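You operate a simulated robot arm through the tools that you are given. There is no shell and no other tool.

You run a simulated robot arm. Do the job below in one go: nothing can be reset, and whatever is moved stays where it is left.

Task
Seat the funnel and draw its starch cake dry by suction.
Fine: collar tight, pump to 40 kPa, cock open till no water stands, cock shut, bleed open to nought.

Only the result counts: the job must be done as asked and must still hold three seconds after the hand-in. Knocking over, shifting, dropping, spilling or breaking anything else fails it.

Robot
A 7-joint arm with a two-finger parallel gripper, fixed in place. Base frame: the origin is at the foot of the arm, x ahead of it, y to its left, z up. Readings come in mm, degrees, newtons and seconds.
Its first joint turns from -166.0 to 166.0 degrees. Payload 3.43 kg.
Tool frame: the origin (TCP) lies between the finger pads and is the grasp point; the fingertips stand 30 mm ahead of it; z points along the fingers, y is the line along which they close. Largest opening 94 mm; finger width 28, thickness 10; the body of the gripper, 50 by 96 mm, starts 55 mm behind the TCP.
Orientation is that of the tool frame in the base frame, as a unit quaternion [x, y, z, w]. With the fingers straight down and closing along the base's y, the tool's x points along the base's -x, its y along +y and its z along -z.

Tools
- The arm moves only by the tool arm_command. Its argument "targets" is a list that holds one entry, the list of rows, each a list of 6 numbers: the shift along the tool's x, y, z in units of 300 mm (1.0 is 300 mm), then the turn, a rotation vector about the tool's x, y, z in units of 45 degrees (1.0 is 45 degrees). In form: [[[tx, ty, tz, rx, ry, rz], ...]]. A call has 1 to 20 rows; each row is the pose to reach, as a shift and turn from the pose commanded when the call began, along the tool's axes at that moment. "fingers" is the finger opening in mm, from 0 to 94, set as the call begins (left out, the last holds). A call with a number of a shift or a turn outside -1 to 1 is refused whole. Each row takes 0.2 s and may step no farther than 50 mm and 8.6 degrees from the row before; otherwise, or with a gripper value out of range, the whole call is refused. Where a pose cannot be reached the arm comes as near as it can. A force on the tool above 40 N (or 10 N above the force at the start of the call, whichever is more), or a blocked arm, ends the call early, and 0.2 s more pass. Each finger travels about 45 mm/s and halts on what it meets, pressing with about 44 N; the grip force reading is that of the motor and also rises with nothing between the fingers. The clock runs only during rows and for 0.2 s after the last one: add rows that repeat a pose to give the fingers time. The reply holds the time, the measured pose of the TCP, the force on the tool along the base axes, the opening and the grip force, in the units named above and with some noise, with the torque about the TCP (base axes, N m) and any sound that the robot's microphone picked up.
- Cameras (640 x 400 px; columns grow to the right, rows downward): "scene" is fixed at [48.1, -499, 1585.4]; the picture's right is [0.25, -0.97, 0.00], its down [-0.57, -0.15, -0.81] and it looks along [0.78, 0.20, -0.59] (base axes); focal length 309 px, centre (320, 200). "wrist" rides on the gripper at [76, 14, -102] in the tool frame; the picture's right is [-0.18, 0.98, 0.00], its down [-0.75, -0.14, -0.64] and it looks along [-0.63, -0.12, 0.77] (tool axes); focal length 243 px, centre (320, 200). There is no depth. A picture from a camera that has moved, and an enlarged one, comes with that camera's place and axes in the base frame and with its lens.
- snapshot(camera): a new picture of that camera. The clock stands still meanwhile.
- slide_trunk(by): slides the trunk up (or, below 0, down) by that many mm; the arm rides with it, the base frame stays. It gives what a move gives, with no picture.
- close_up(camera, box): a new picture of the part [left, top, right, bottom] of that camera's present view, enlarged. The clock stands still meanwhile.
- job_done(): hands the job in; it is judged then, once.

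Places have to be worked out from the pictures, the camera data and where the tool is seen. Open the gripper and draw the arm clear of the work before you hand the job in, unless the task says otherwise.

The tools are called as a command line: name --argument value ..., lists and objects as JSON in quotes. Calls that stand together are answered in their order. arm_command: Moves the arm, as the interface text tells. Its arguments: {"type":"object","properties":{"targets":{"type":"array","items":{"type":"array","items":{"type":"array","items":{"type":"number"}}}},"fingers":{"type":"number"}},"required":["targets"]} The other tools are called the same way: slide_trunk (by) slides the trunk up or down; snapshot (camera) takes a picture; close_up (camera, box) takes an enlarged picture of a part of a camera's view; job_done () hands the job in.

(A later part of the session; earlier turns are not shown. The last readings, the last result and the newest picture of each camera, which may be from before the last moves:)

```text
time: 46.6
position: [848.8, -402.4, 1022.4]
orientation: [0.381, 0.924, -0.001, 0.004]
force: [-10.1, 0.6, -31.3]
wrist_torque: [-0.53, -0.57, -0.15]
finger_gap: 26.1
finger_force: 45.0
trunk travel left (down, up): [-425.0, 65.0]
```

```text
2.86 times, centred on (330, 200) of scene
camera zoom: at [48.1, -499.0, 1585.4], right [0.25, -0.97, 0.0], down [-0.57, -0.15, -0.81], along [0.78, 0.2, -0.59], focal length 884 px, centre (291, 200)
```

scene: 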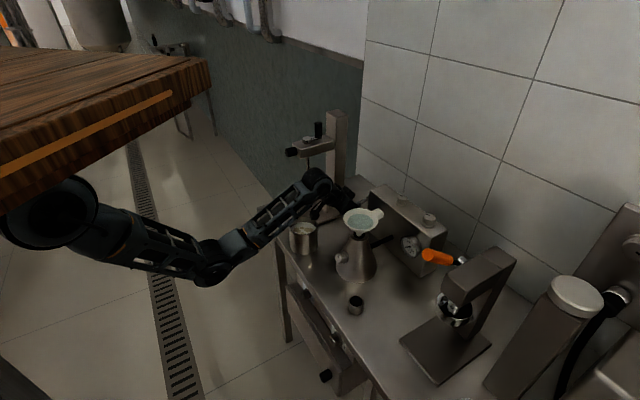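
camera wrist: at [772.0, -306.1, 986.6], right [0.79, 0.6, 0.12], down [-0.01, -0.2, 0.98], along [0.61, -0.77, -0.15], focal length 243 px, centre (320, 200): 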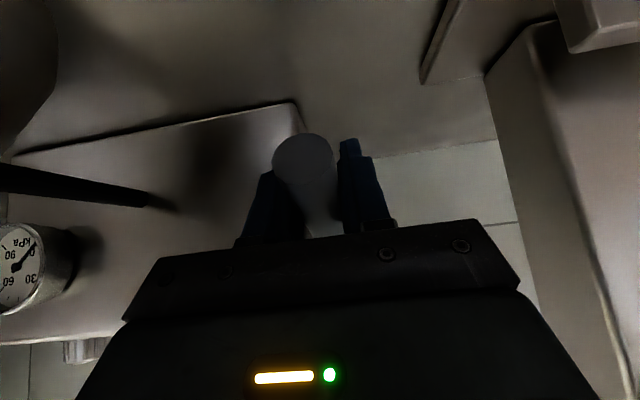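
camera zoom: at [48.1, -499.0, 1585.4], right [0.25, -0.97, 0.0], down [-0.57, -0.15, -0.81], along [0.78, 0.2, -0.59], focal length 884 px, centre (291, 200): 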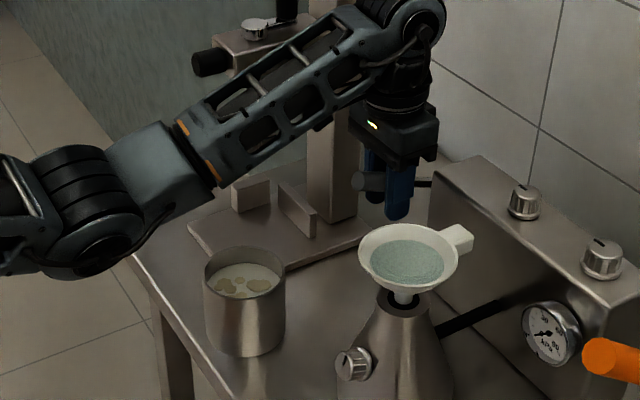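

Everything is intact and the lever is back at its top rest. I'll relax the pull, release the handle and rise with the tool vertical, then look at the funnel and flask again.

arm_command --targets '[[[0, 0, 0.01, 0, 0, 0], [0, 0, 0.01, 0, 0, 0]]]'

arm_command --targets '[[[0, 0, 0, 0, 0, 0], [0, 0, 0, 0, 0, 0], [0, 0, 0, 0, 0, 0], [0, 0, 0, 0, 0, 0], [0, 0, -0.1, 0, 0, 0], [0, 0, -0.25, 0, 0, 0], [0, 0, -0.4, 0, 0, 0], [0, 0, -0.55, 0, 0, 0]]]' --fingers 60

close_up --camera "scene" --box '[340, 200, 390, 245]'

close_up --camera "scene" --box '[325, 235, 375, 275]'

snapshot --camera "wrist"

```text
time: 47.2
position: [847.5, -401.6, 1021.1]
orientation: [0.381, 0.925, -0.002, 0.005]
force: [-22.0, 5.7, -19.4]
wrist_torque: [-0.29, -0.36, -0.21]
finger_gap: 25.7
finger_force: 45.6
trunk travel left (down, up): [-425.0, 65.0]
```

```text
time: 49.0
position: [845.4, -401.5, 1187.2]
orientation: [0.38, 0.925, -0.001, 0.005]
force: [-0.3, -0.6, 0.2]
wrist_torque: [0.01, 0.02, -0.02]
finger_gap: 59.9
finger_force: 0.1
trunk travel left (down, up): [-425.0, 65.0]
```

```text
8.89 times, centred on (365, 222) of scene
camera zoom: at [48.1, -499.0, 1585.4], right [0.25, -0.97, 0.0], down [-0.57, -0.15, -0.81], along [0.78, 0.2, -0.59], focal length 2749 px, centre (-80, 0)
```

zoom: 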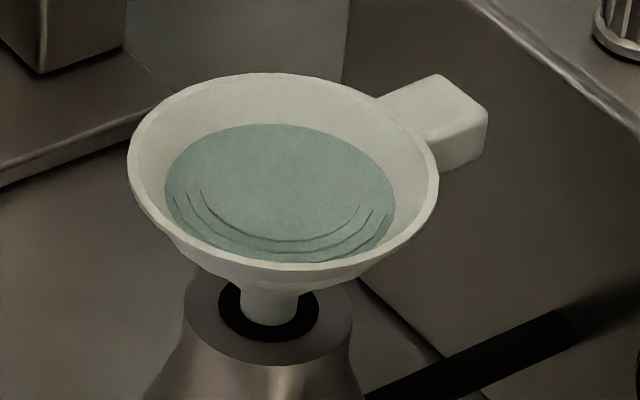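

```text
10.00 times, centred on (350, 255) of scene
camera zoom: at [48.1, -499.0, 1585.4], right [0.25, -0.97, 0.0], down [-0.57, -0.15, -0.81], along [0.78, 0.2, -0.59], focal length 3092 px, centre (20, -350)
```

zoom: 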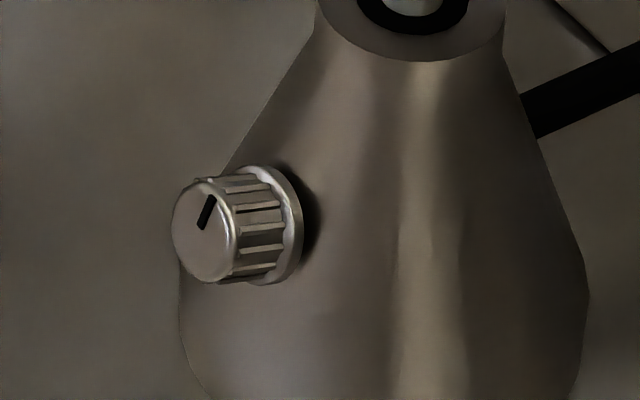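

```text
taken
camera wrist: at [801.0, -337.8, 1288.3], right [0.82, 0.57, 0.0], down [0.43, -0.63, 0.65], along [0.37, -0.53, -0.76], focal length 243 px, centre (320, 200)
```

wrist: 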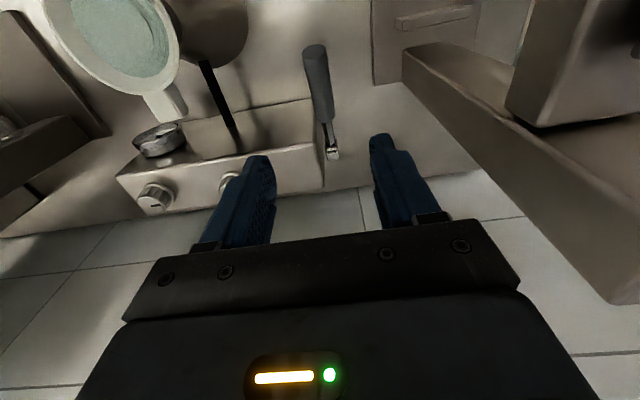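

The funnel and the water are unchanged, and all pump knobs sit at their starting marks. I'll go look at the two pump knobs from close above, suspecting the bleed starts open.

arm_command --targets '[[[-0.035, -0.121, -0.007, 0, 0, 0], [-0.07, -0.243, -0.014, 0, 0.0127, 0], [-0.104, -0.364, -0.021, 0, 0.0127, 0], [-0.139, -0.486, -0.03, 0, 0.0127, 0], [-0.174, -0.607, -0.036, 0, 0.0127, 0], [-0.209, -0.729, -0.043, 0, 0.0127, 0], [-0.209, -0.729, -0.043, 0, 0.0127, 0]]]'

snapshot --camera "wrist"

snapshot --camera "scene"

```text
time: 50.6
position: [738.6, -601.8, 1202.8]
orientation: [0.381, 0.924, 0.0, 0.001]
force: [0.0, -1.0, 0.3]
wrist_torque: [-0.01, -0.01, 0.03]
finger_gap: 60.0
finger_force: 0.2
trunk travel left (down, up): [-425.0, 65.0]
```

```text
taken
camera wrist: at [693.8, -538.3, 1305.2], right [0.82, 0.57, 0.0], down [0.43, -0.63, 0.64], along [0.37, -0.53, -0.77], focal length 243 px, centre (320, 200)
```

wrist: 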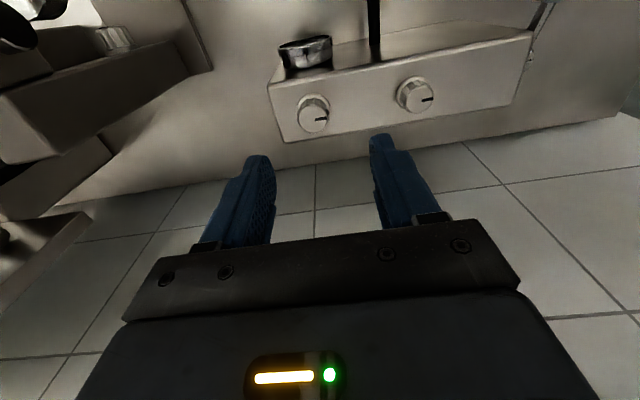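

```text
taken
```

scene: 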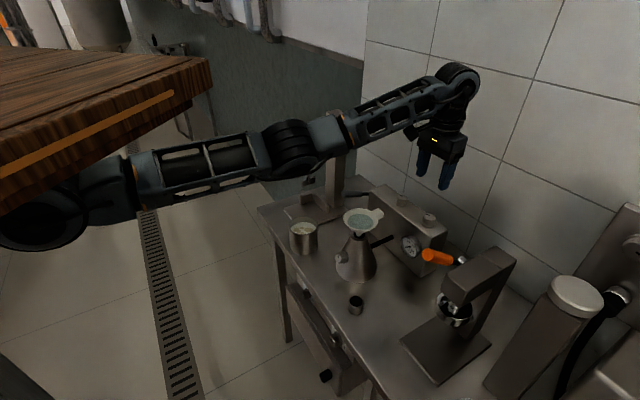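

Both knobs are in view. I'll enlarge them to fix their centres and pointer directions.

close_up --camera "wrist" --box '[260, 30, 460, 150]'

close_up --camera "scene" --box '[385, 180, 445, 230]'

```text
3.20 times, centred on (360, 90) of wrist
camera zoom: at [693.8, -538.3, 1305.2], right [0.82, 0.57, 0.0], down [0.43, -0.63, 0.64], along [0.37, -0.53, -0.77], focal length 776 px, centre (192, 552)
```

zoom: 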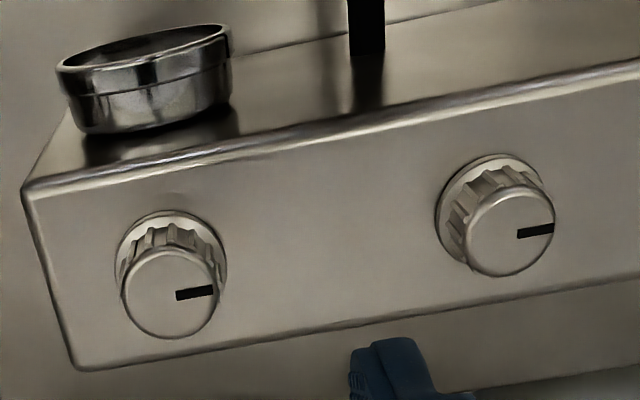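

```text
8.00 times, centred on (415, 205) of scene
camera zoom: at [48.1, -499.0, 1585.4], right [0.25, -0.97, 0.0], down [-0.57, -0.15, -0.81], along [0.78, 0.2, -0.59], focal length 2474 px, centre (-440, 160)
```

zoom: 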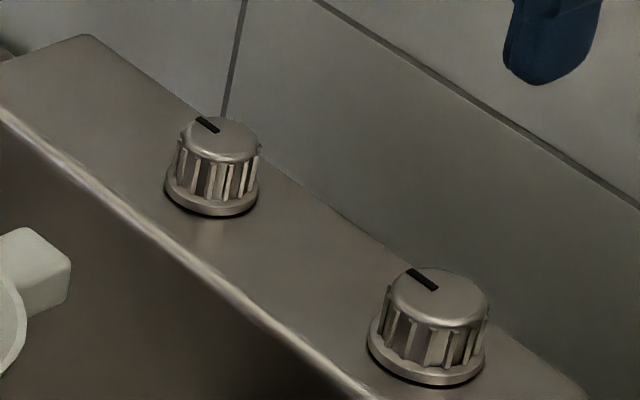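

From two views, knob 2 (by the gauge) is at about (745,-625) with its cap top at z≈1056, and knob 1 at (819.5,-548). The wall is well behind. I'll go down over knob 2, fingers straddling it.

arm_command --targets '[[[-0.0697, -0.0397, 0, 0, 0, 0], [-0.0697, -0.0397, 0.1, 0, 0, 0], [-0.0697, -0.0397, 0.2, 0, 0, 0], [-0.0697, -0.0397, 0.3, 0, 0, 0], [-0.0697, -0.0397, 0.39, 0, 0, 0], [-0.0697, -0.0397, 0.39, 0, 0, 0]]]'

snapshot --camera "wrist"

close_up --camera "scene" --box '[385, 160, 485, 260]'

```text
time: 52.0
position: [745.0, -623.9, 1084.0]
orientation: [0.38, 0.925, 0.0, 0.001]
force: [0.2, -0.1, 0.1]
wrist_torque: [-0.01, -0.01, 0.01]
finger_gap: 59.9
finger_force: 0.0
out of reach, approached as far as the arm can: row 1
trunk travel left (down, up): [-425.0, 65.0]
```

```text
taken
camera wrist: at [700.6, -559.5, 1186.2], right [0.82, 0.57, 0.0], down [0.43, -0.63, 0.64], along [0.37, -0.53, -0.77], focal length 243 px, centre (320, 200)
```

wrist: 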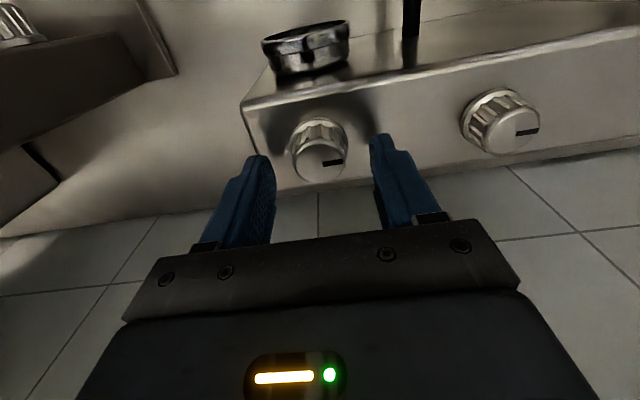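

```text
4.00 times, centred on (435, 210) of scene
camera zoom: at [48.1, -499.0, 1585.4], right [0.25, -0.97, 0.0], down [-0.57, -0.15, -0.81], along [0.78, 0.2, -0.59], focal length 1237 px, centre (-140, 160)
```

zoom: 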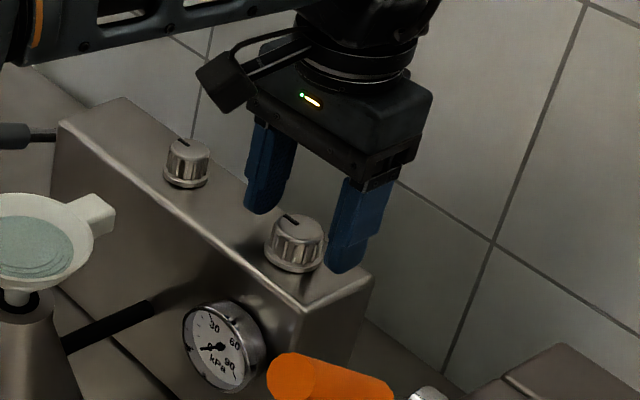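

The knob cap is centred between the fingers. I'll drop 13 mm and close on it.

arm_command --targets '[[[0, 0, 0.02, 0, 0, 0], [0, 0, 0.043, 0, 0, 0], [0, 0, 0.043, 0, 0, 0]]]'

arm_command --targets '[[[0, 0, 0, 0, 0, 0], [0, 0, 0, 0, 0, 0], [0, 0, 0, 0, 0, 0], [0, 0, 0, 0, 0, 0], [0, 0, 0, 0, 0, 0]]]' --fingers 5

snapshot --camera "wrist"

```text
time: 52.8
position: [745.5, -623.7, 1071.1]
orientation: [0.381, 0.925, 0.0, 0.002]
force: [-0.1, 0.6, 0.0]
wrist_torque: [0.0, 0.01, -0.03]
finger_gap: 60.1
finger_force: 0.0
trunk travel left (down, up): [-425.0, 65.0]
```

```text
time: 54.0
position: [743.3, -623.3, 1070.1]
orientation: [0.381, 0.925, -0.001, 0.001]
force: [-3.9, -4.0, -2.0]
wrist_torque: [-0.42, -0.01, -0.01]
finger_gap: 32.8
finger_force: 45.1
trunk travel left (down, up): [-425.0, 65.0]
```

```text
taken
camera wrist: at [700.2, -559.1, 1172.8], right [0.82, 0.57, 0.0], down [0.43, -0.63, 0.64], along [0.37, -0.53, -0.77], focal length 243 px, centre (320, 200)
```

wrist: 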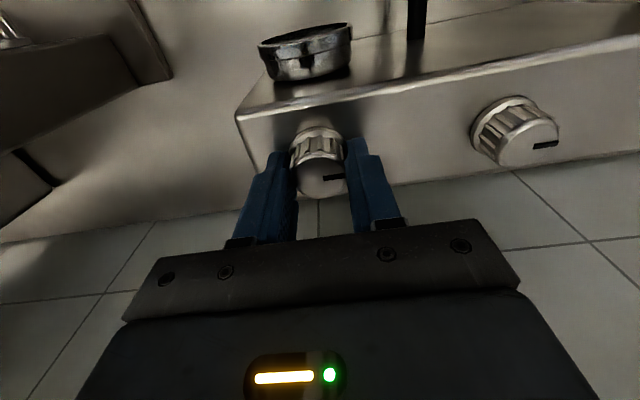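

Gripped at 32.8 mm. I'll try a 16° clockwise turn (seen from above) and feel for torque.

arm_command --targets '[[[0, 0, 0, 0, 0, 0.178], [0, 0, 0, 0, 0, 0.356], [0, 0, 0, 0, 0, 0.356]]]'

snapshot --camera "wrist"

close_up --camera "scene" --box '[385, 200, 445, 250]'

```text
time: 54.8
position: [743.3, -622.5, 1069.5]
orientation: [0.507, 0.862, -0.001, 0.001]
force: [-12.5, -2.4, -3.0]
wrist_torque: [-0.89, 0.01, -0.01]
finger_gap: 33.0
finger_force: 44.6
trunk travel left (down, up): [-425.0, 65.0]
```

```text
taken
camera wrist: at [719.3, -549.7, 1172.9], right [0.95, 0.32, 0.0], down [0.24, -0.73, 0.64], along [0.2, -0.61, -0.77], focal length 243 px, centre (320, 200)
```

wrist: 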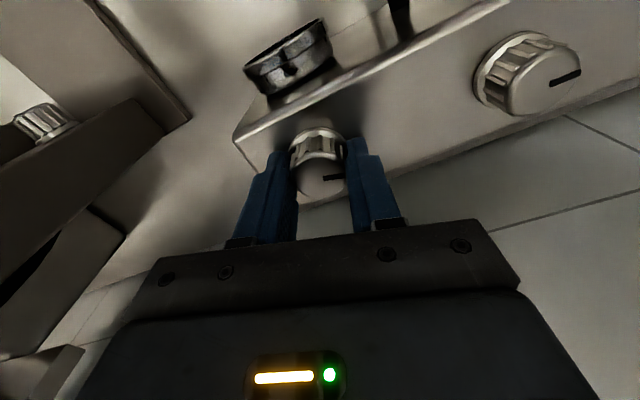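

```text
8.00 times, centred on (415, 225) of scene
camera zoom: at [48.1, -499.0, 1585.4], right [0.25, -0.97, 0.0], down [-0.57, -0.15, -0.81], along [0.78, 0.2, -0.59], focal length 2474 px, centre (-440, 0)
```

zoom: 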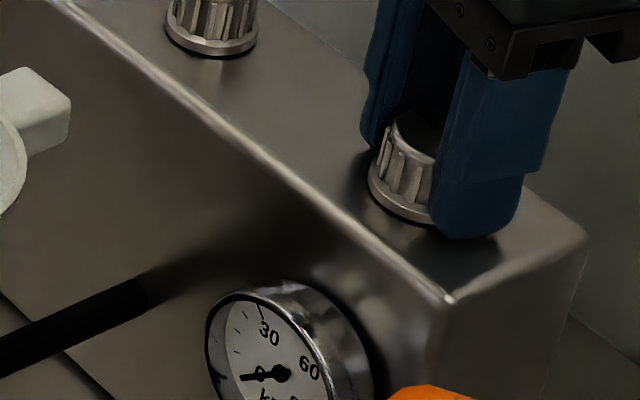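

The knob turned freely with the gripper. I'll go back past the starting mark the other way to see whether there is a stop there.

arm_command --targets '[[[0, 0, 0, 0, 0, -0.178], [0, 0, 0, 0, 0, -0.356], [0, 0, 0, 0, 0, -0.5], [0, 0, 0, 0, 0, -0.62], [0, 0, 0, 0, 0, -0.62]]]'

snapshot --camera "wrist"

```text
time: 56.0
position: [745.6, -622.5, 1071.3]
orientation: [0.282, 0.959, 0.0, 0.002]
force: [-4.6, -5.3, -0.3]
wrist_torque: [-0.35, -0.19, -0.49]
finger_gap: 33.7
finger_force: 44.8
trunk travel left (down, up): [-425.0, 65.0]
```

```text
taken
camera wrist: at [689.4, -570.2, 1172.7], right [0.69, 0.73, 0.0], down [0.56, -0.53, 0.64], along [0.47, -0.44, -0.76], focal length 243 px, centre (320, 200)
```

wrist: 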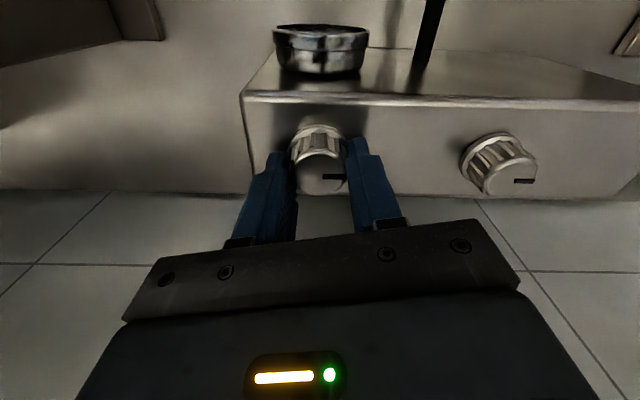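

A wrist torque of -0.49 built up and the pointer stayed parallel to knob 1's, so the start mark is a stop and knob 2 only turns clockwise. I'll regrip with the hand yawed back 33°, so I have room for a full clockwise turn.

arm_command --targets '[[[0, 0, 0, 0, 0, 0], [0, 0, 0, 0, 0, 0], [0, 0, 0, 0, 0, -0.15], [0, 0, 0, 0, 0, -0.3], [0, 0, 0, 0, 0, -0.45], [0, 0, 0, 0, 0, -0.6], [0, 0, 0, 0, 0, -0.73], [0, 0, 0, 0, 0, -0.73]]]' --fingers 56

snapshot --camera "wrist"

```text
time: 57.8
position: [744.4, -623.4, 1070.0]
orientation: [-0.001, 1.0, 0.0, 0.0]
force: [1.2, 1.3, 2.8]
wrist_torque: [0.08, 0.0, -0.03]
finger_gap: 56.2
finger_force: 0.4
trunk travel left (down, up): [-425.0, 65.0]
```

```text
taken
camera wrist: at [668.6, -608.9, 1172.4], right [0.18, 0.98, 0.0], down [0.75, -0.14, 0.64], along [0.63, -0.12, -0.77], focal length 243 px, centre (320, 200)
```

wrist: 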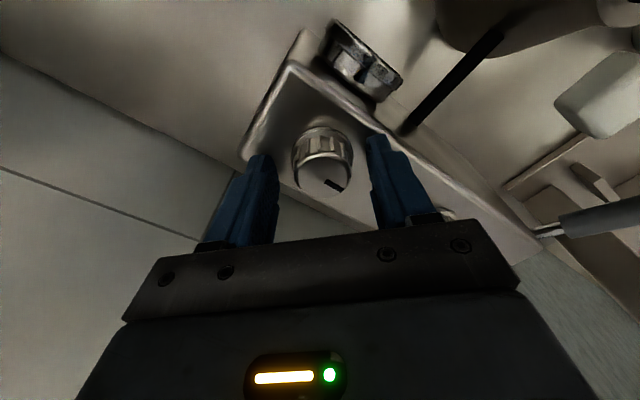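

The knob is still centred and the hand is at a fresh yaw. I'll close and turn clockwise 45°.

arm_command --targets '[[[0, 0, 0, 0, 0, 0], [0, 0, 0, 0, 0, 0], [0, 0, 0, 0, 0, 0], [0, 0, 0, 0, 0, 0], [0, 0, 0, 0, 0, 0.167], [0, 0, 0, 0, 0, 0.333], [0, 0, 0, 0, 0, 0.5], [0, 0, 0, 0, 0, 0.667], [0, 0, 0, 0, 0, 0.833], [0, 0, 0, 0, 0, 1.0], [0, 0, 0, 0, 0, 1.0]]]' --fingers 5

snapshot --camera "wrist"

close_up --camera "scene" --box '[385, 225, 435, 265]'

```text
time: 60.2
position: [744.2, -624.3, 1071.1]
orientation: [0.384, 0.923, 0.0, 0.002]
force: [3.3, 1.7, -6.3]
wrist_torque: [-0.19, -0.21, 0.03]
finger_gap: 33.4
finger_force: 45.0
trunk travel left (down, up): [-425.0, 65.0]
```

```text
taken
camera wrist: at [700.8, -559.0, 1172.4], right [0.83, 0.56, 0.0], down [0.43, -0.63, 0.64], along [0.36, -0.53, -0.77], focal length 243 px, centre (320, 200)
```

wrist: 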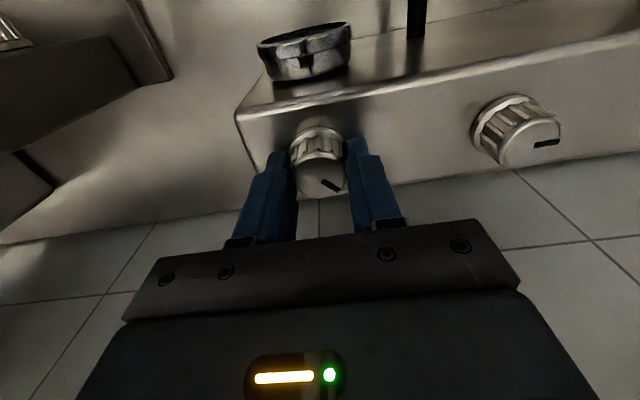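

```text
10.00 times, centred on (410, 245) of scene
camera zoom: at [48.1, -499.0, 1585.4], right [0.25, -0.97, 0.0], down [-0.57, -0.15, -0.81], along [0.78, 0.2, -0.59], focal length 3092 px, centre (-580, -250)
```

zoom: 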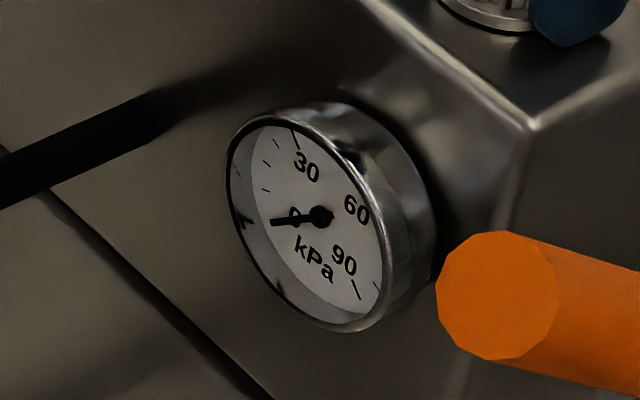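

Knob 2 has turned 45° clockwise. I'll carry on another 45° and see if a stop appears.

arm_command --targets '[[[0, 0, 0, 0, 0, 0.167], [0, 0, 0, 0, 0, 0.333], [0, 0, 0, 0, 0, 0.5], [0, 0, 0, 0, 0, 0.667], [0, 0, 0, 0, 0, 0.833], [0, 0, 0, 0, 0, 1.0], [0, 0, 0, 0, 0, 1.0]]]'

snapshot --camera "wrist"

```text
time: 61.8
position: [742.5, -623.5, 1071.7]
orientation: [0.708, 0.707, 0.0, 0.0]
force: [-17.8, -6.6, -7.6]
wrist_torque: [-0.3, 0.45, 0.74]
finger_gap: 33.5
finger_force: 44.8
trunk travel left (down, up): [-425.0, 65.0]
```

```text
taken
camera wrist: at [757.5, -547.6, 1172.7], right [0.98, -0.19, 0.0], down [-0.14, -0.75, 0.64], along [-0.12, -0.63, -0.77], focal length 243 px, centre (320, 200)
```

wrist: 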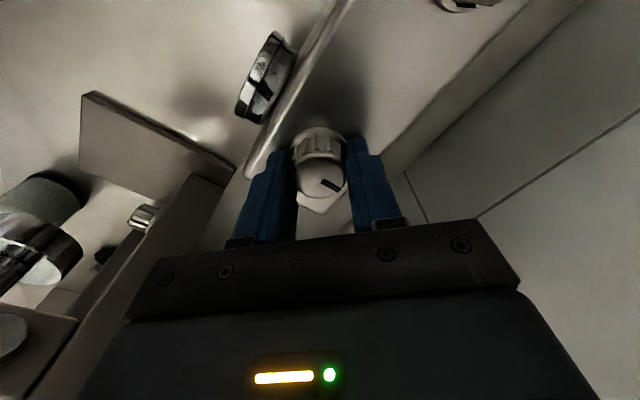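

A torque of 0.74 shows a stop at about 90°, so knob 2 is a quarter-turn valve and is now at its other end. I'll release, go back to the lever with the tool vertical, and test a stroke.

arm_command --targets '[[[0, 0, 0, 0, 0, 0], [0, 0, 0, 0, 0, 0], [0, 0, 0, 0, 0, 0], [0, 0, -0.15, 0, 0, 0], [0, 0, -0.3, 0, 0, 0], [0, 0, -0.43, 0, 0, 0], [0.124, 0.058, -0.43, 0, 0, -0.167], [0.248, 0.116, -0.43, 0, 0, -0.333], [0.372, 0.174, -0.43, 0, 0, -0.5], [0.497, 0.232, -0.43, 0, 0, -0.667], [0.621, 0.29, -0.43, 0, 0, -0.833], [0.745, 0.348, -0.43, 0, 0, -1.0], [0.745, 0.348, -0.43, 0, 0, -1.0]]]' --fingers 60

snapshot --camera "wrist"

close_up --camera "scene" --box '[370, 180, 450, 260]'

```text
time: 64.6
position: [847.5, -398.0, 1199.1]
orientation: [0.381, 0.924, 0.0, 0.001]
force: [0.2, -0.3, 0.1]
wrist_torque: [0.02, -0.02, 0.01]
finger_gap: 60.1
finger_force: 0.0
out of reach, approached as far as the arm can: row 6
trunk travel left (down, up): [-425.0, 65.0]
```

```text
taken
camera wrist: at [803.4, -334.1, 1302.4], right [0.82, 0.57, 0.0], down [0.43, -0.63, 0.64], along [0.36, -0.53, -0.77], focal length 243 px, centre (320, 200)
```

wrist: 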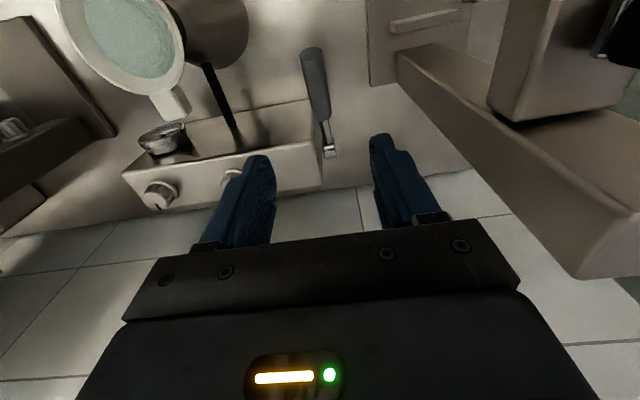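

```text
5.00 times, centred on (410, 220) of scene
camera zoom: at [48.1, -499.0, 1585.4], right [0.25, -0.97, 0.0], down [-0.57, -0.15, -0.81], along [0.78, 0.2, -0.59], focal length 1546 px, centre (-130, 100)
```

zoom: 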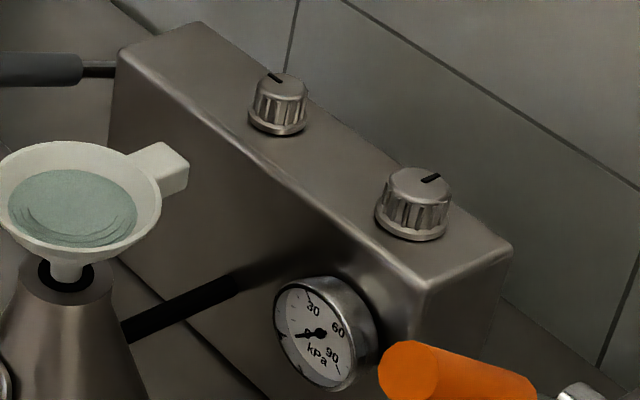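

Knob 2 now points toward the wall. I'll descend onto the pump handle again and close on it.

arm_command --targets '[[[-0.012, -0.0095, 0.12, 0, 0, 0], [-0.012, -0.0095, 0.26, 0, 0, 0], [-0.012, -0.0095, 0.4, 0, 0, 0], [-0.012, -0.0095, 0.52, 0, 0, 0], [-0.012, -0.0095, 0.59, 0, 0, 0], [-0.012, -0.0095, 0.59, 0, 0, 0]]]'

arm_command --targets '[[[0, 0, 0, 0, 0, 0], [0, 0, 0, 0, 0, 0], [0, 0, 0, 0, 0, 0], [0, 0, 0, 0, 0, 0]]]' --fingers 5

```text
time: 66.0
position: [849.0, -403.3, 1023.0]
orientation: [0.383, 0.924, -0.001, 0.001]
force: [-0.4, -0.8, 0.7]
wrist_torque: [-0.01, -0.01, -0.01]
finger_gap: 60.0
finger_force: 0.1
trunk travel left (down, up): [-425.0, 65.0]
```

```text
time: 67.0
position: [849.6, -404.2, 1023.7]
orientation: [0.382, 0.924, 0.001, 0.001]
force: [5.7, 3.9, -0.8]
wrist_torque: [-0.03, 0.01, -0.03]
finger_gap: 25.5
finger_force: 44.9
trunk travel left (down, up): [-425.0, 65.0]
```

The grip is clean with little side load. I'll stroke down along the arc with the tool kept upright, then check the gauge.

arm_command --targets '[[[0.007, 0, 0.021, 0, 0, 0], [0.0127, 0, 0.043, 0, 0, 0], [0.0187, 0, 0.0853, 0, 0, 0], [0.0187, 0, 0.128, 0, 0, 0], [0.0127, 0, 0.17, 0, 0, 0], [0.002, 0, 0.205, 0, 0, 0], [0.002, 0, 0.205, 0, 0, 0]]]'

close_up --camera "scene" --box '[390, 225, 430, 265]'

close_up --camera "scene" --box '[330, 140, 450, 240]'

```text
time: 68.5
position: [848.0, -401.6, 963.7]
orientation: [0.384, 0.923, 0.001, -0.001]
force: [-24.0, 24.7, 14.6]
wrist_torque: [-2.13, -1.99, -0.65]
finger_gap: 25.9
finger_force: 44.6
trunk travel left (down, up): [-425.0, 65.0]
stopped in row 7: the force on the tool passed its limit at 47 N (the readings are from after the stop); the commanded pose is now the measured one
```

```text
10.00 times, centred on (410, 245) of scene
camera zoom: at [48.1, -499.0, 1585.4], right [0.25, -0.97, 0.0], down [-0.57, -0.15, -0.81], along [0.78, 0.2, -0.59], focal length 3092 px, centre (-580, -250)
```

zoom: 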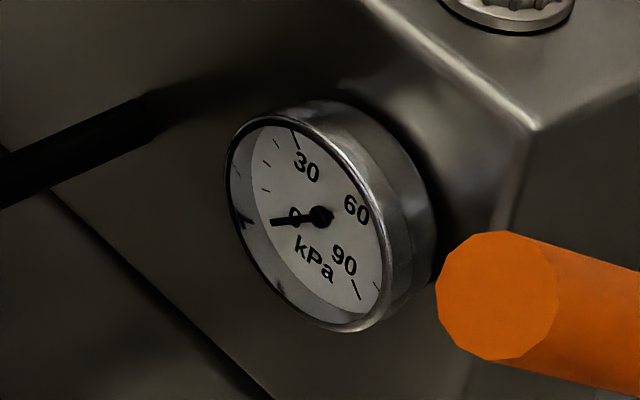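

```text
4.00 times, centred on (390, 190) of scene
camera zoom: at [48.1, -499.0, 1585.4], right [0.25, -0.97, 0.0], down [-0.57, -0.15, -0.81], along [0.78, 0.2, -0.59], focal length 1237 px, centre (40, 240)
```

zoom: 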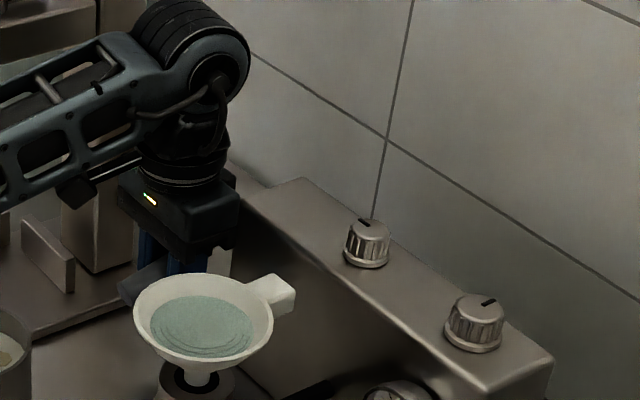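

The gauge is still at 0 on the downstroke, and keeping the tool vertical twists the grip. I'll return the lever up, with slight relief, and re-read the gauge.

arm_command --targets '[[[0.01, 0, -0.035, 0, 0, 0], [0.0167, 0, -0.077, 0, 0, 0], [0.0167, 0, -0.12, 0, 0, 0], [0.0107, 0, -0.162, 0, 0, 0], [0.0, 0, -0.195, 0, 0, 0], [0.0, 0, -0.195, 0, 0, 0]]]'

close_up --camera "scene" --box '[390, 225, 430, 265]'

```text
time: 69.9
position: [850.0, -402.7, 1018.8]
orientation: [0.383, 0.924, 0.0, -0.001]
force: [-9.7, -1.5, -13.0]
wrist_torque: [0.87, 0.79, 0.02]
finger_gap: 25.7
finger_force: 45.1
trunk travel left (down, up): [-425.0, 65.0]
```

```text
10.00 times, centred on (410, 245) of scene
camera zoom: at [48.1, -499.0, 1585.4], right [0.25, -0.97, 0.0], down [-0.57, -0.15, -0.81], along [0.78, 0.2, -0.59], focal length 3092 px, centre (-580, -250)
```

zoom: 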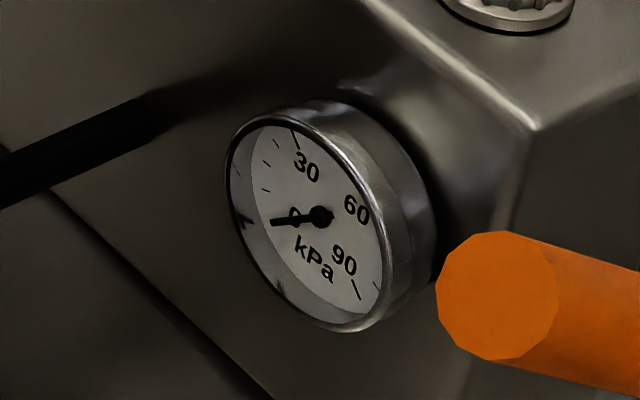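

Still nothing after a full cycle, so knob 2 alone isn't the cause. I'll release the lever and go to knob 1, yawing the hand back for a full clockwise turn.

arm_command --targets '[[[0, 0, 0.003, 0, 0, 0], [0, 0, 0.003, 0, 0, 0], [0, 0, 0.003, 0, 0, 0], [0, 0, -0.12, 0, 0, 0], [0, 0, -0.28, 0, 0, 0], [0, 0, -0.42, 0, 0, 0], [-0.045, -0.069, -0.42, 0, 0, -0.167], [-0.09, -0.138, -0.42, 0, 0, -0.333], [-0.135, -0.207, -0.42, 0, 0, -0.5], [-0.18, -0.276, -0.42, 0, 0, -0.667], [-0.225, -0.346, -0.42, 0, 0, -0.833], [-0.27, -0.415, -0.42, 0, 0, -1.0], [-0.27, -0.415, -0.42, 0, 0, -1.0]]]' --fingers 58

snapshot --camera "wrist"

snapshot --camera "scene"

```text
time: 72.7
position: [819.7, -550.5, 1145.0]
orientation: [0.0, 1.0, 0.001, 0.0]
force: [-0.1, -0.9, -0.3]
wrist_torque: [0.0, -0.03, 0.01]
finger_gap: 57.9
finger_force: 0.0
trunk travel left (down, up): [-425.0, 65.0]
```

```text
taken
camera wrist: at [743.0, -536.7, 1248.5], right [0.18, 0.98, 0.0], down [0.75, -0.14, 0.64], along [0.63, -0.12, -0.77], focal length 243 px, centre (320, 200)
```

wrist: 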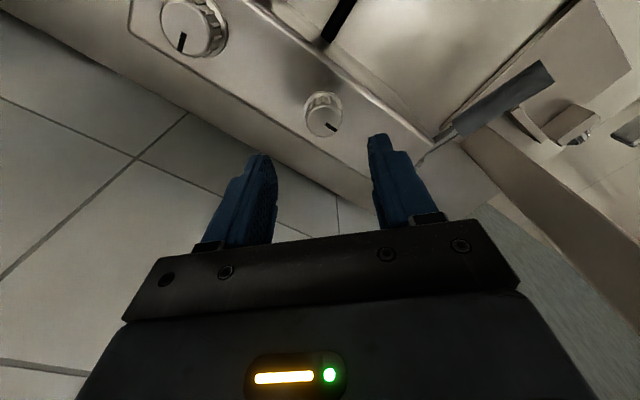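

```text
taken
```

scene: 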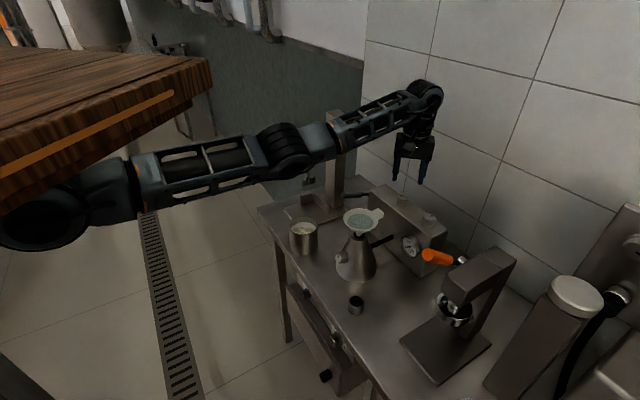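

Knob 1 sits about 3 mm off the tool axis. I'll correct, descend to the cap, and close.

arm_command --targets '[[[0.0073, 0.01, 0.06, 0, 0, 0], [0.0073, 0.01, 0.14, 0, 0, 0], [0.0073, 0.01, 0.2, 0, 0, 0], [0.0073, 0.01, 0.246, 0, 0, 0], [0.0073, 0.01, 0.246, 0, 0, 0]]]'

snapshot --camera "wrist"

```text
time: 73.9
position: [816.3, -545.1, 1072.4]
orientation: [0.0, 1.0, 0.0, 0.0]
force: [-0.7, 0.2, 0.4]
wrist_torque: [0.01, 0.0, -0.01]
finger_gap: 58.0
finger_force: 0.1
trunk travel left (down, up): [-425.0, 65.0]
```

```text
taken
camera wrist: at [741.3, -531.0, 1174.5], right [0.18, 0.98, 0.0], down [0.75, -0.14, 0.64], along [0.63, -0.12, -0.77], focal length 243 px, centre (320, 200)
```

wrist: 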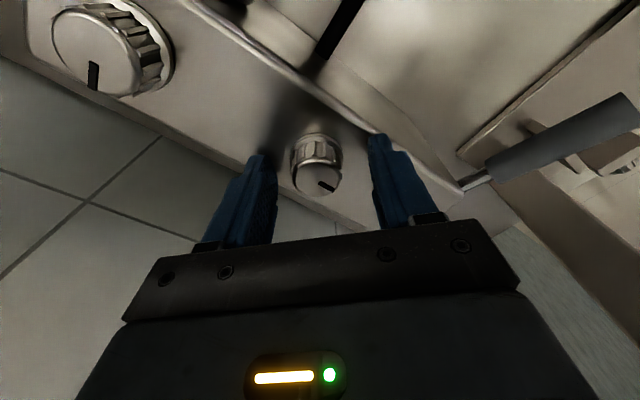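

Centred well enough, so I'll close on knob 1 and turn it 45° clockwise.

arm_command --targets '[[[0, 0, 0, 0, 0, 0], [0, 0, 0, 0, 0, 0], [0, 0, 0, 0, 0, 0], [0, 0, 0, 0, 0, 0], [0, 0, 0, 0, 0, 0.167], [0, 0, 0, 0, 0, 0.333], [0, 0, 0, 0, 0, 0.5], [0, 0, 0, 0, 0, 0.667], [0, 0, 0, 0, 0, 0.833], [0, 0, 0, 0, 0, 1.0], [0, 0, 0, 0, 0, 1.0]]]' --fingers 5

snapshot --camera "wrist"

```text
time: 76.3
position: [816.0, -546.0, 1072.7]
orientation: [0.384, 0.923, 0.0, -0.002]
force: [2.0, -20.3, -8.0]
wrist_torque: [-1.04, -0.64, -0.02]
finger_gap: 28.9
finger_force: 45.2
trunk travel left (down, up): [-425.0, 65.0]
```

```text
taken
camera wrist: at [772.7, -482.3, 1174.7], right [0.83, 0.56, 0.0], down [0.43, -0.63, 0.64], along [0.36, -0.53, -0.77], focal length 243 px, centre (320, 200)
```

wrist: 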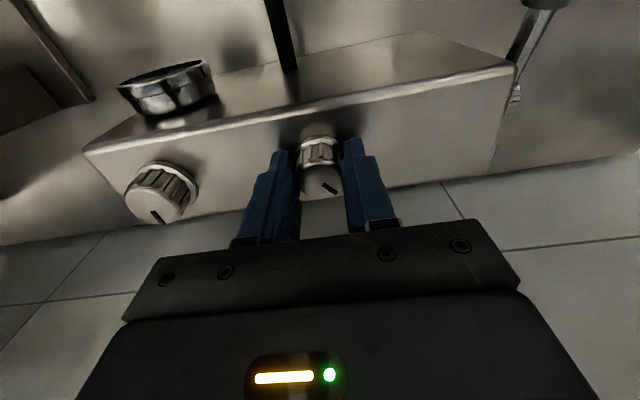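

Knob 1 turned too. I'll ease the side force a little and carry on another 45°.

arm_command --targets '[[[-0.004, -0.004, 0, 0, 0, 0.167], [-0.005, -0.005, 0, 0, 0, 0.333], [-0.005, -0.005, 0, 0, 0, 0.5], [-0.005, -0.005, 0, 0, 0, 0.667], [-0.005, -0.005, 0, 0, 0, 0.833], [-0.005, -0.005, 0, 0, 0, 1.0], [-0.005, -0.005, 0, 0, 0, 1.0]]]'

snapshot --camera "wrist"

```text
time: 77.9
position: [816.5, -547.0, 1072.4]
orientation: [0.708, 0.707, 0.001, -0.001]
force: [1.2, 7.3, -4.9]
wrist_torque: [0.38, -0.74, 0.54]
finger_gap: 29.2
finger_force: 44.9
trunk travel left (down, up): [-425.0, 65.0]
```

```text
taken
camera wrist: at [831.6, -471.2, 1174.9], right [0.98, -0.19, 0.0], down [-0.14, -0.76, 0.64], along [-0.12, -0.63, -0.77], focal length 243 px, centre (320, 200)
```

wrist: 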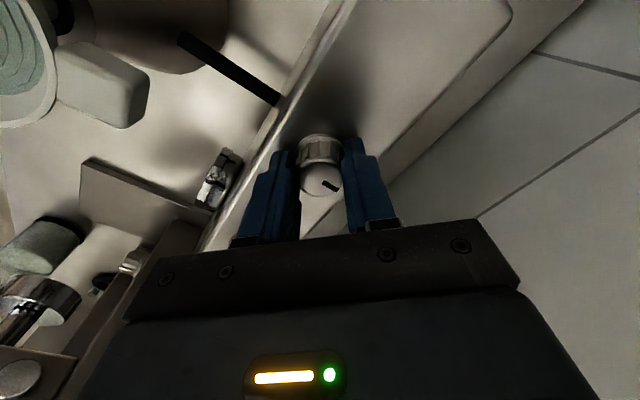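

Knob 1 reached its 90° stop as well. The funnel at upper left shows rings, so I'll check its water level.

close_up --camera "wrist" --box '[0, 0, 150, 130]'

close_up --camera "scene" --box '[340, 200, 390, 245]'

close_up --camera "scene" --box '[390, 225, 430, 265]'

```text
3.08 times, centred on (75, 65) of wrist
camera zoom: at [831.6, -471.2, 1174.9], right [0.98, -0.19, 0.0], down [-0.14, -0.76, 0.64], along [-0.12, -0.63, -0.77], focal length 746 px, centre (1074, 615)
```

zoom: 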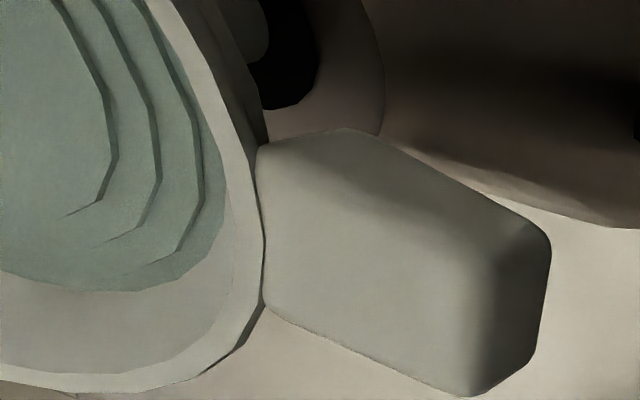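

```text
8.89 times, centred on (365, 222) of scene
camera zoom: at [48.1, -499.0, 1585.4], right [0.25, -0.97, 0.0], down [-0.57, -0.15, -0.81], along [0.78, 0.2, -0.59], focal length 2749 px, centre (-80, 0)
```

zoom: 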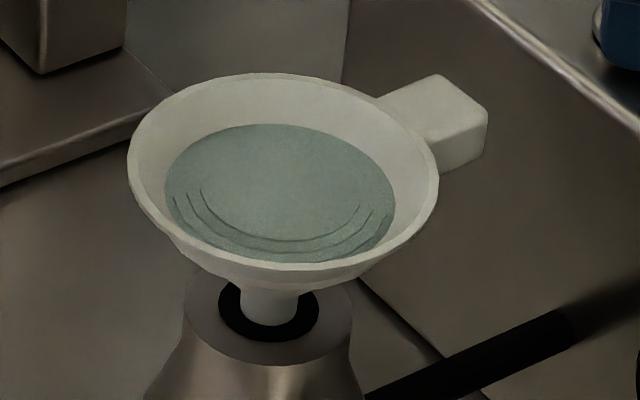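

```text
10.00 times, centred on (410, 245) of scene
camera zoom: at [48.1, -499.0, 1585.4], right [0.25, -0.97, 0.0], down [-0.57, -0.15, -0.81], along [0.78, 0.2, -0.59], focal length 3092 px, centre (-580, -250)
```

zoom: 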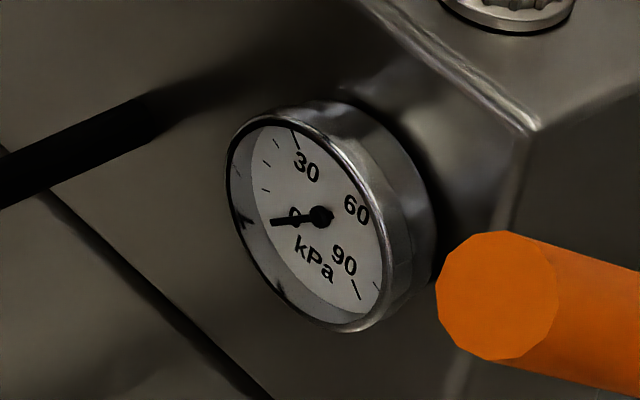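

The water is unchanged and the gauge is at 0. I'll go back to the lever and test a stroke with both knobs at their 90° stops.

arm_command --targets '[[[0, 0, 0, 0, 0, 0], [0, 0, 0, 0, 0, 0], [0, 0, 0, 0, 0, 0], [0, 0, -0.15, 0, 0, 0], [0, 0, -0.3, 0, 0, 0], [0, 0, -0.42, 0, 0, 0], [0.08, 0.0175, -0.42, 0, 0, -0.167], [0.16, 0.035, -0.42, 0, 0, -0.333], [0.24, 0.0525, -0.42, 0, 0, -0.5], [0.32, 0.07, -0.42, 0, 0, -0.667], [0.4, 0.0875, -0.42, 0, 0, -0.833], [0.482, 0.105, -0.42, 0, 0, -1.0], [0.482, 0.105, -0.42, 0, 0, -1.0]]]' --fingers 60

snapshot --camera "wrist"

```text
time: 80.7
position: [848.0, -403.8, 1198.7]
orientation: [0.383, 0.924, 0.001, -0.001]
force: [0.4, 0.0, 0.2]
wrist_torque: [0.01, 0.0, 0.01]
finger_gap: 60.1
finger_force: 0.1
trunk travel left (down, up): [-425.0, 65.0]
```

```text
taken
camera wrist: at [804.2, -339.4, 1301.6], right [0.82, 0.57, 0.0], down [0.43, -0.63, 0.64], along [0.36, -0.53, -0.77], focal length 243 px, centre (320, 200)
```

wrist: 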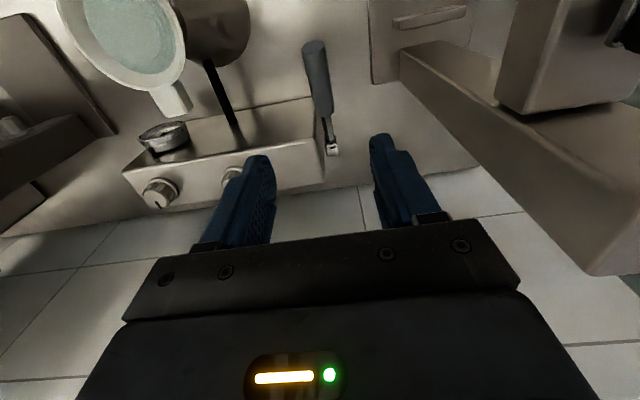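

Over the handle again. I'll descend, close, and stroke down with a half-rate tilt to limit the grip twist.

arm_command --targets '[[[0, 0, 0.12, 0, 0, 0], [0, 0, 0.26, 0, 0, 0], [0, 0, 0.4, 0, 0, 0], [0, 0, 0.52, 0, 0, 0], [0, 0, 0.587, 0, 0, 0], [0, 0, 0.587, 0, 0, 0]]]'

arm_command --targets '[[[0, 0, 0, 0, 0, 0], [0, 0, 0, 0, 0, 0], [0, 0, 0, 0, 0, 0], [0, 0, 0, 0, 0, 0], [0.007, 0, 0.021, 0, -0.044, 0], [0.0127, 0, 0.043, 0, -0.089, 0], [0.0187, 0, 0.0853, 0, -0.178, 0], [0.0187, 0, 0.128, 0, -0.267, 0], [0.0127, 0, 0.165, 0, -0.356, 0], [0.004, 0, 0.197, 0, -0.444, 0]]]' --fingers 5

close_up --camera "scene" --box '[390, 225, 430, 265]'

```text
time: 82.1
position: [847.6, -403.7, 1022.7]
orientation: [0.382, 0.924, 0.0, -0.001]
force: [0.6, -0.7, -0.2]
wrist_torque: [0.0, 0.01, 0.03]
finger_gap: 60.1
finger_force: 0.2
trunk travel left (down, up): [-425.0, 65.0]
```

```text
time: 84.3
position: [848.1, -402.0, 965.4]
orientation: [0.377, 0.91, -0.066, 0.163]
force: [20.9, 8.1, 18.8]
wrist_torque: [-0.81, -0.66, -0.11]
finger_gap: 25.6
finger_force: 44.9
trunk travel left (down, up): [-425.0, 65.0]
```

```text
10.00 times, centred on (410, 245) of scene
camera zoom: at [48.1, -499.0, 1585.4], right [0.25, -0.97, 0.0], down [-0.57, -0.15, -0.81], along [0.78, 0.2, -0.59], focal length 3092 px, centre (-580, -250)
```

zoom: 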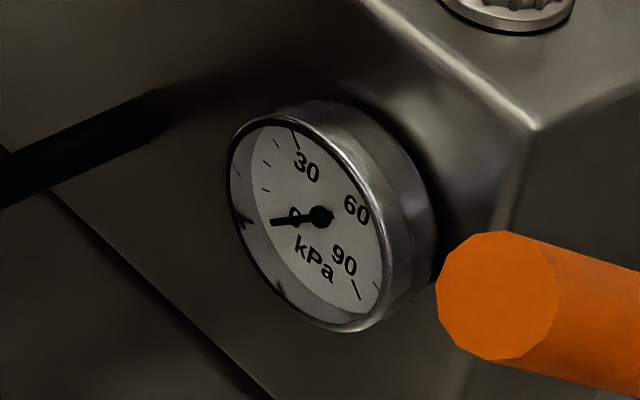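

Not quite at the bottom stop (965 against 959). I'll finish the stroke, bring it back up, and read the gauge at each end.

arm_command --targets '[[[-0.008, 0, 0.012, 0, -0.06, 0], [-0.008, 0, 0.018, 0, -0.12, 0]]]'

close_up --camera "scene" --box '[390, 225, 430, 265]'

```text
time: 84.9
position: [851.0, -403.8, 961.0]
orientation: [0.373, 0.902, -0.084, 0.202]
force: [4.9, 24.2, 25.7]
wrist_torque: [0.46, 0.71, -0.04]
finger_gap: 25.6
finger_force: 45.1
trunk travel left (down, up): [-425.0, 65.0]
```

```text
10.00 times, centred on (410, 245) of scene
camera zoom: at [48.1, -499.0, 1585.4], right [0.25, -0.97, 0.0], down [-0.57, -0.15, -0.81], along [0.78, 0.2, -0.59], focal length 3092 px, centre (-580, -250)
```

zoom: 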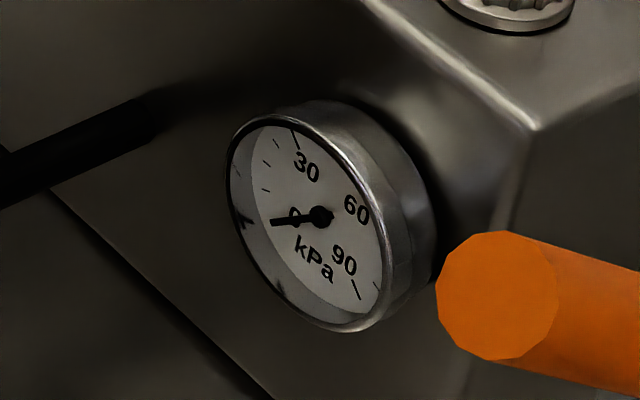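

Zero at the bottom stop too. I'll bring the lever up to rest; the one combination left is knob 1 turned with knob 2 back at its start.

arm_command --targets '[[[-0.0067, 0, -0.0437, 0, 0.112, 0], [-0.0193, 0, -0.0847, 0, 0.225, 0], [-0.0373, 0, -0.1223, 0, 0.337, 0], [-0.061, 0, -0.1583, 0, 0.45, 0], [-0.0853, 0, -0.1807, 0, 0.562, 0], [-0.0853, 0, -0.1807, 0, 0.562, 0]]]'

close_up --camera "scene" --box '[390, 225, 430, 265]'

```text
time: 86.3
position: [848.9, -403.4, 1020.0]
orientation: [0.382, 0.924, 0.001, -0.001]
force: [-0.6, 32.4, -2.8]
wrist_torque: [0.34, 0.63, 0.05]
finger_gap: 25.9
finger_force: 45.3
trunk travel left (down, up): [-425.0, 65.0]
```

```text
10.00 times, centred on (410, 245) of scene
camera zoom: at [48.1, -499.0, 1585.4], right [0.25, -0.97, 0.0], down [-0.57, -0.15, -0.81], along [0.78, 0.2, -0.59], focal length 3092 px, centre (-580, -250)
```

zoom: 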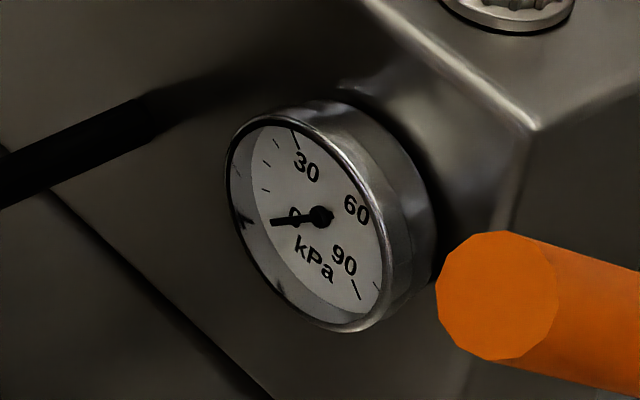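

No change. I'll release the lever and go to knob 2 with the hand yawed forward so I can turn it back counter-clockwise.

arm_command --targets '[[[0, 0, 0, 0, 0, 0], [0, 0, 0, 0, 0, 0], [0, 0, 0, 0, 0, 0], [0, 0, -0.12, 0, 0, 0], [0, 0, -0.28, 0, 0, 0], [0, 0, -0.42, 0, 0, 0], [-0.0454, -0.128, -0.42, 0, 0, 0.167], [-0.0909, -0.2554, -0.42, 0, 0, 0.333], [-0.1363, -0.383, -0.42, 0, 0, 0.5], [-0.1818, -0.511, -0.42, 0, 0, 0.667], [-0.2272, -0.6386, -0.42, 0, 0, 0.833], [-0.2727, -0.7663, -0.42, 0, 0, 1.0], [-0.2727, -0.7663, -0.42, 0, 0, 1.0]]]' --fingers 58

snapshot --camera "wrist"

```text
time: 89.1
position: [739.5, -624.1, 1146.4]
orientation: [0.708, 0.706, 0.0, 0.0]
force: [0.3, 0.2, -0.4]
wrist_torque: [-0.02, -0.01, -0.03]
finger_gap: 58.2
finger_force: 0.0
out of reach, approached as far as the arm can: row 12, 13
trunk travel left (down, up): [-425.0, 65.0]
```

```text
taken
camera wrist: at [754.6, -548.5, 1249.7], right [0.98, -0.19, 0.0], down [-0.15, -0.75, 0.64], along [-0.12, -0.63, -0.77], focal length 243 px, centre (320, 200)
```

wrist: 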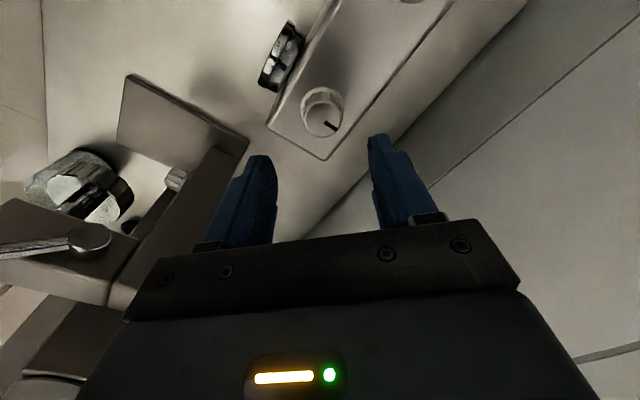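

The knob is nearly on the tool axis. I'll descend onto it and check the centring.

arm_command --targets '[[[0, 0, 0.08, 0, 0, 0], [0, 0, 0.16, 0, 0, 0], [0, 0, 0.22, 0, 0, 0], [0, 0, 0.24, 0, 0, 0]]]'

snapshot --camera "wrist"

```text
time: 90.1
position: [742.1, -622.0, 1074.7]
orientation: [0.708, 0.706, 0.0, -0.001]
force: [-0.5, 0.3, 1.2]
wrist_torque: [0.02, -0.01, 0.01]
finger_gap: 58.0
finger_force: 0.0
trunk travel left (down, up): [-425.0, 65.0]
```

```text
taken
camera wrist: at [756.6, -546.2, 1176.0], right [0.98, -0.18, 0.0], down [-0.14, -0.75, 0.64], along [-0.12, -0.63, -0.77], focal length 243 px, centre (320, 200)
```

wrist: 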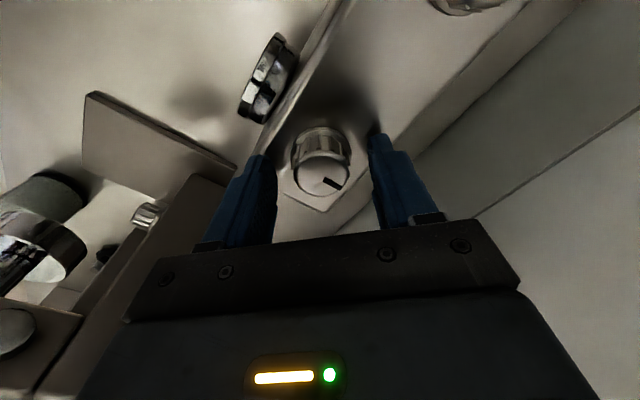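

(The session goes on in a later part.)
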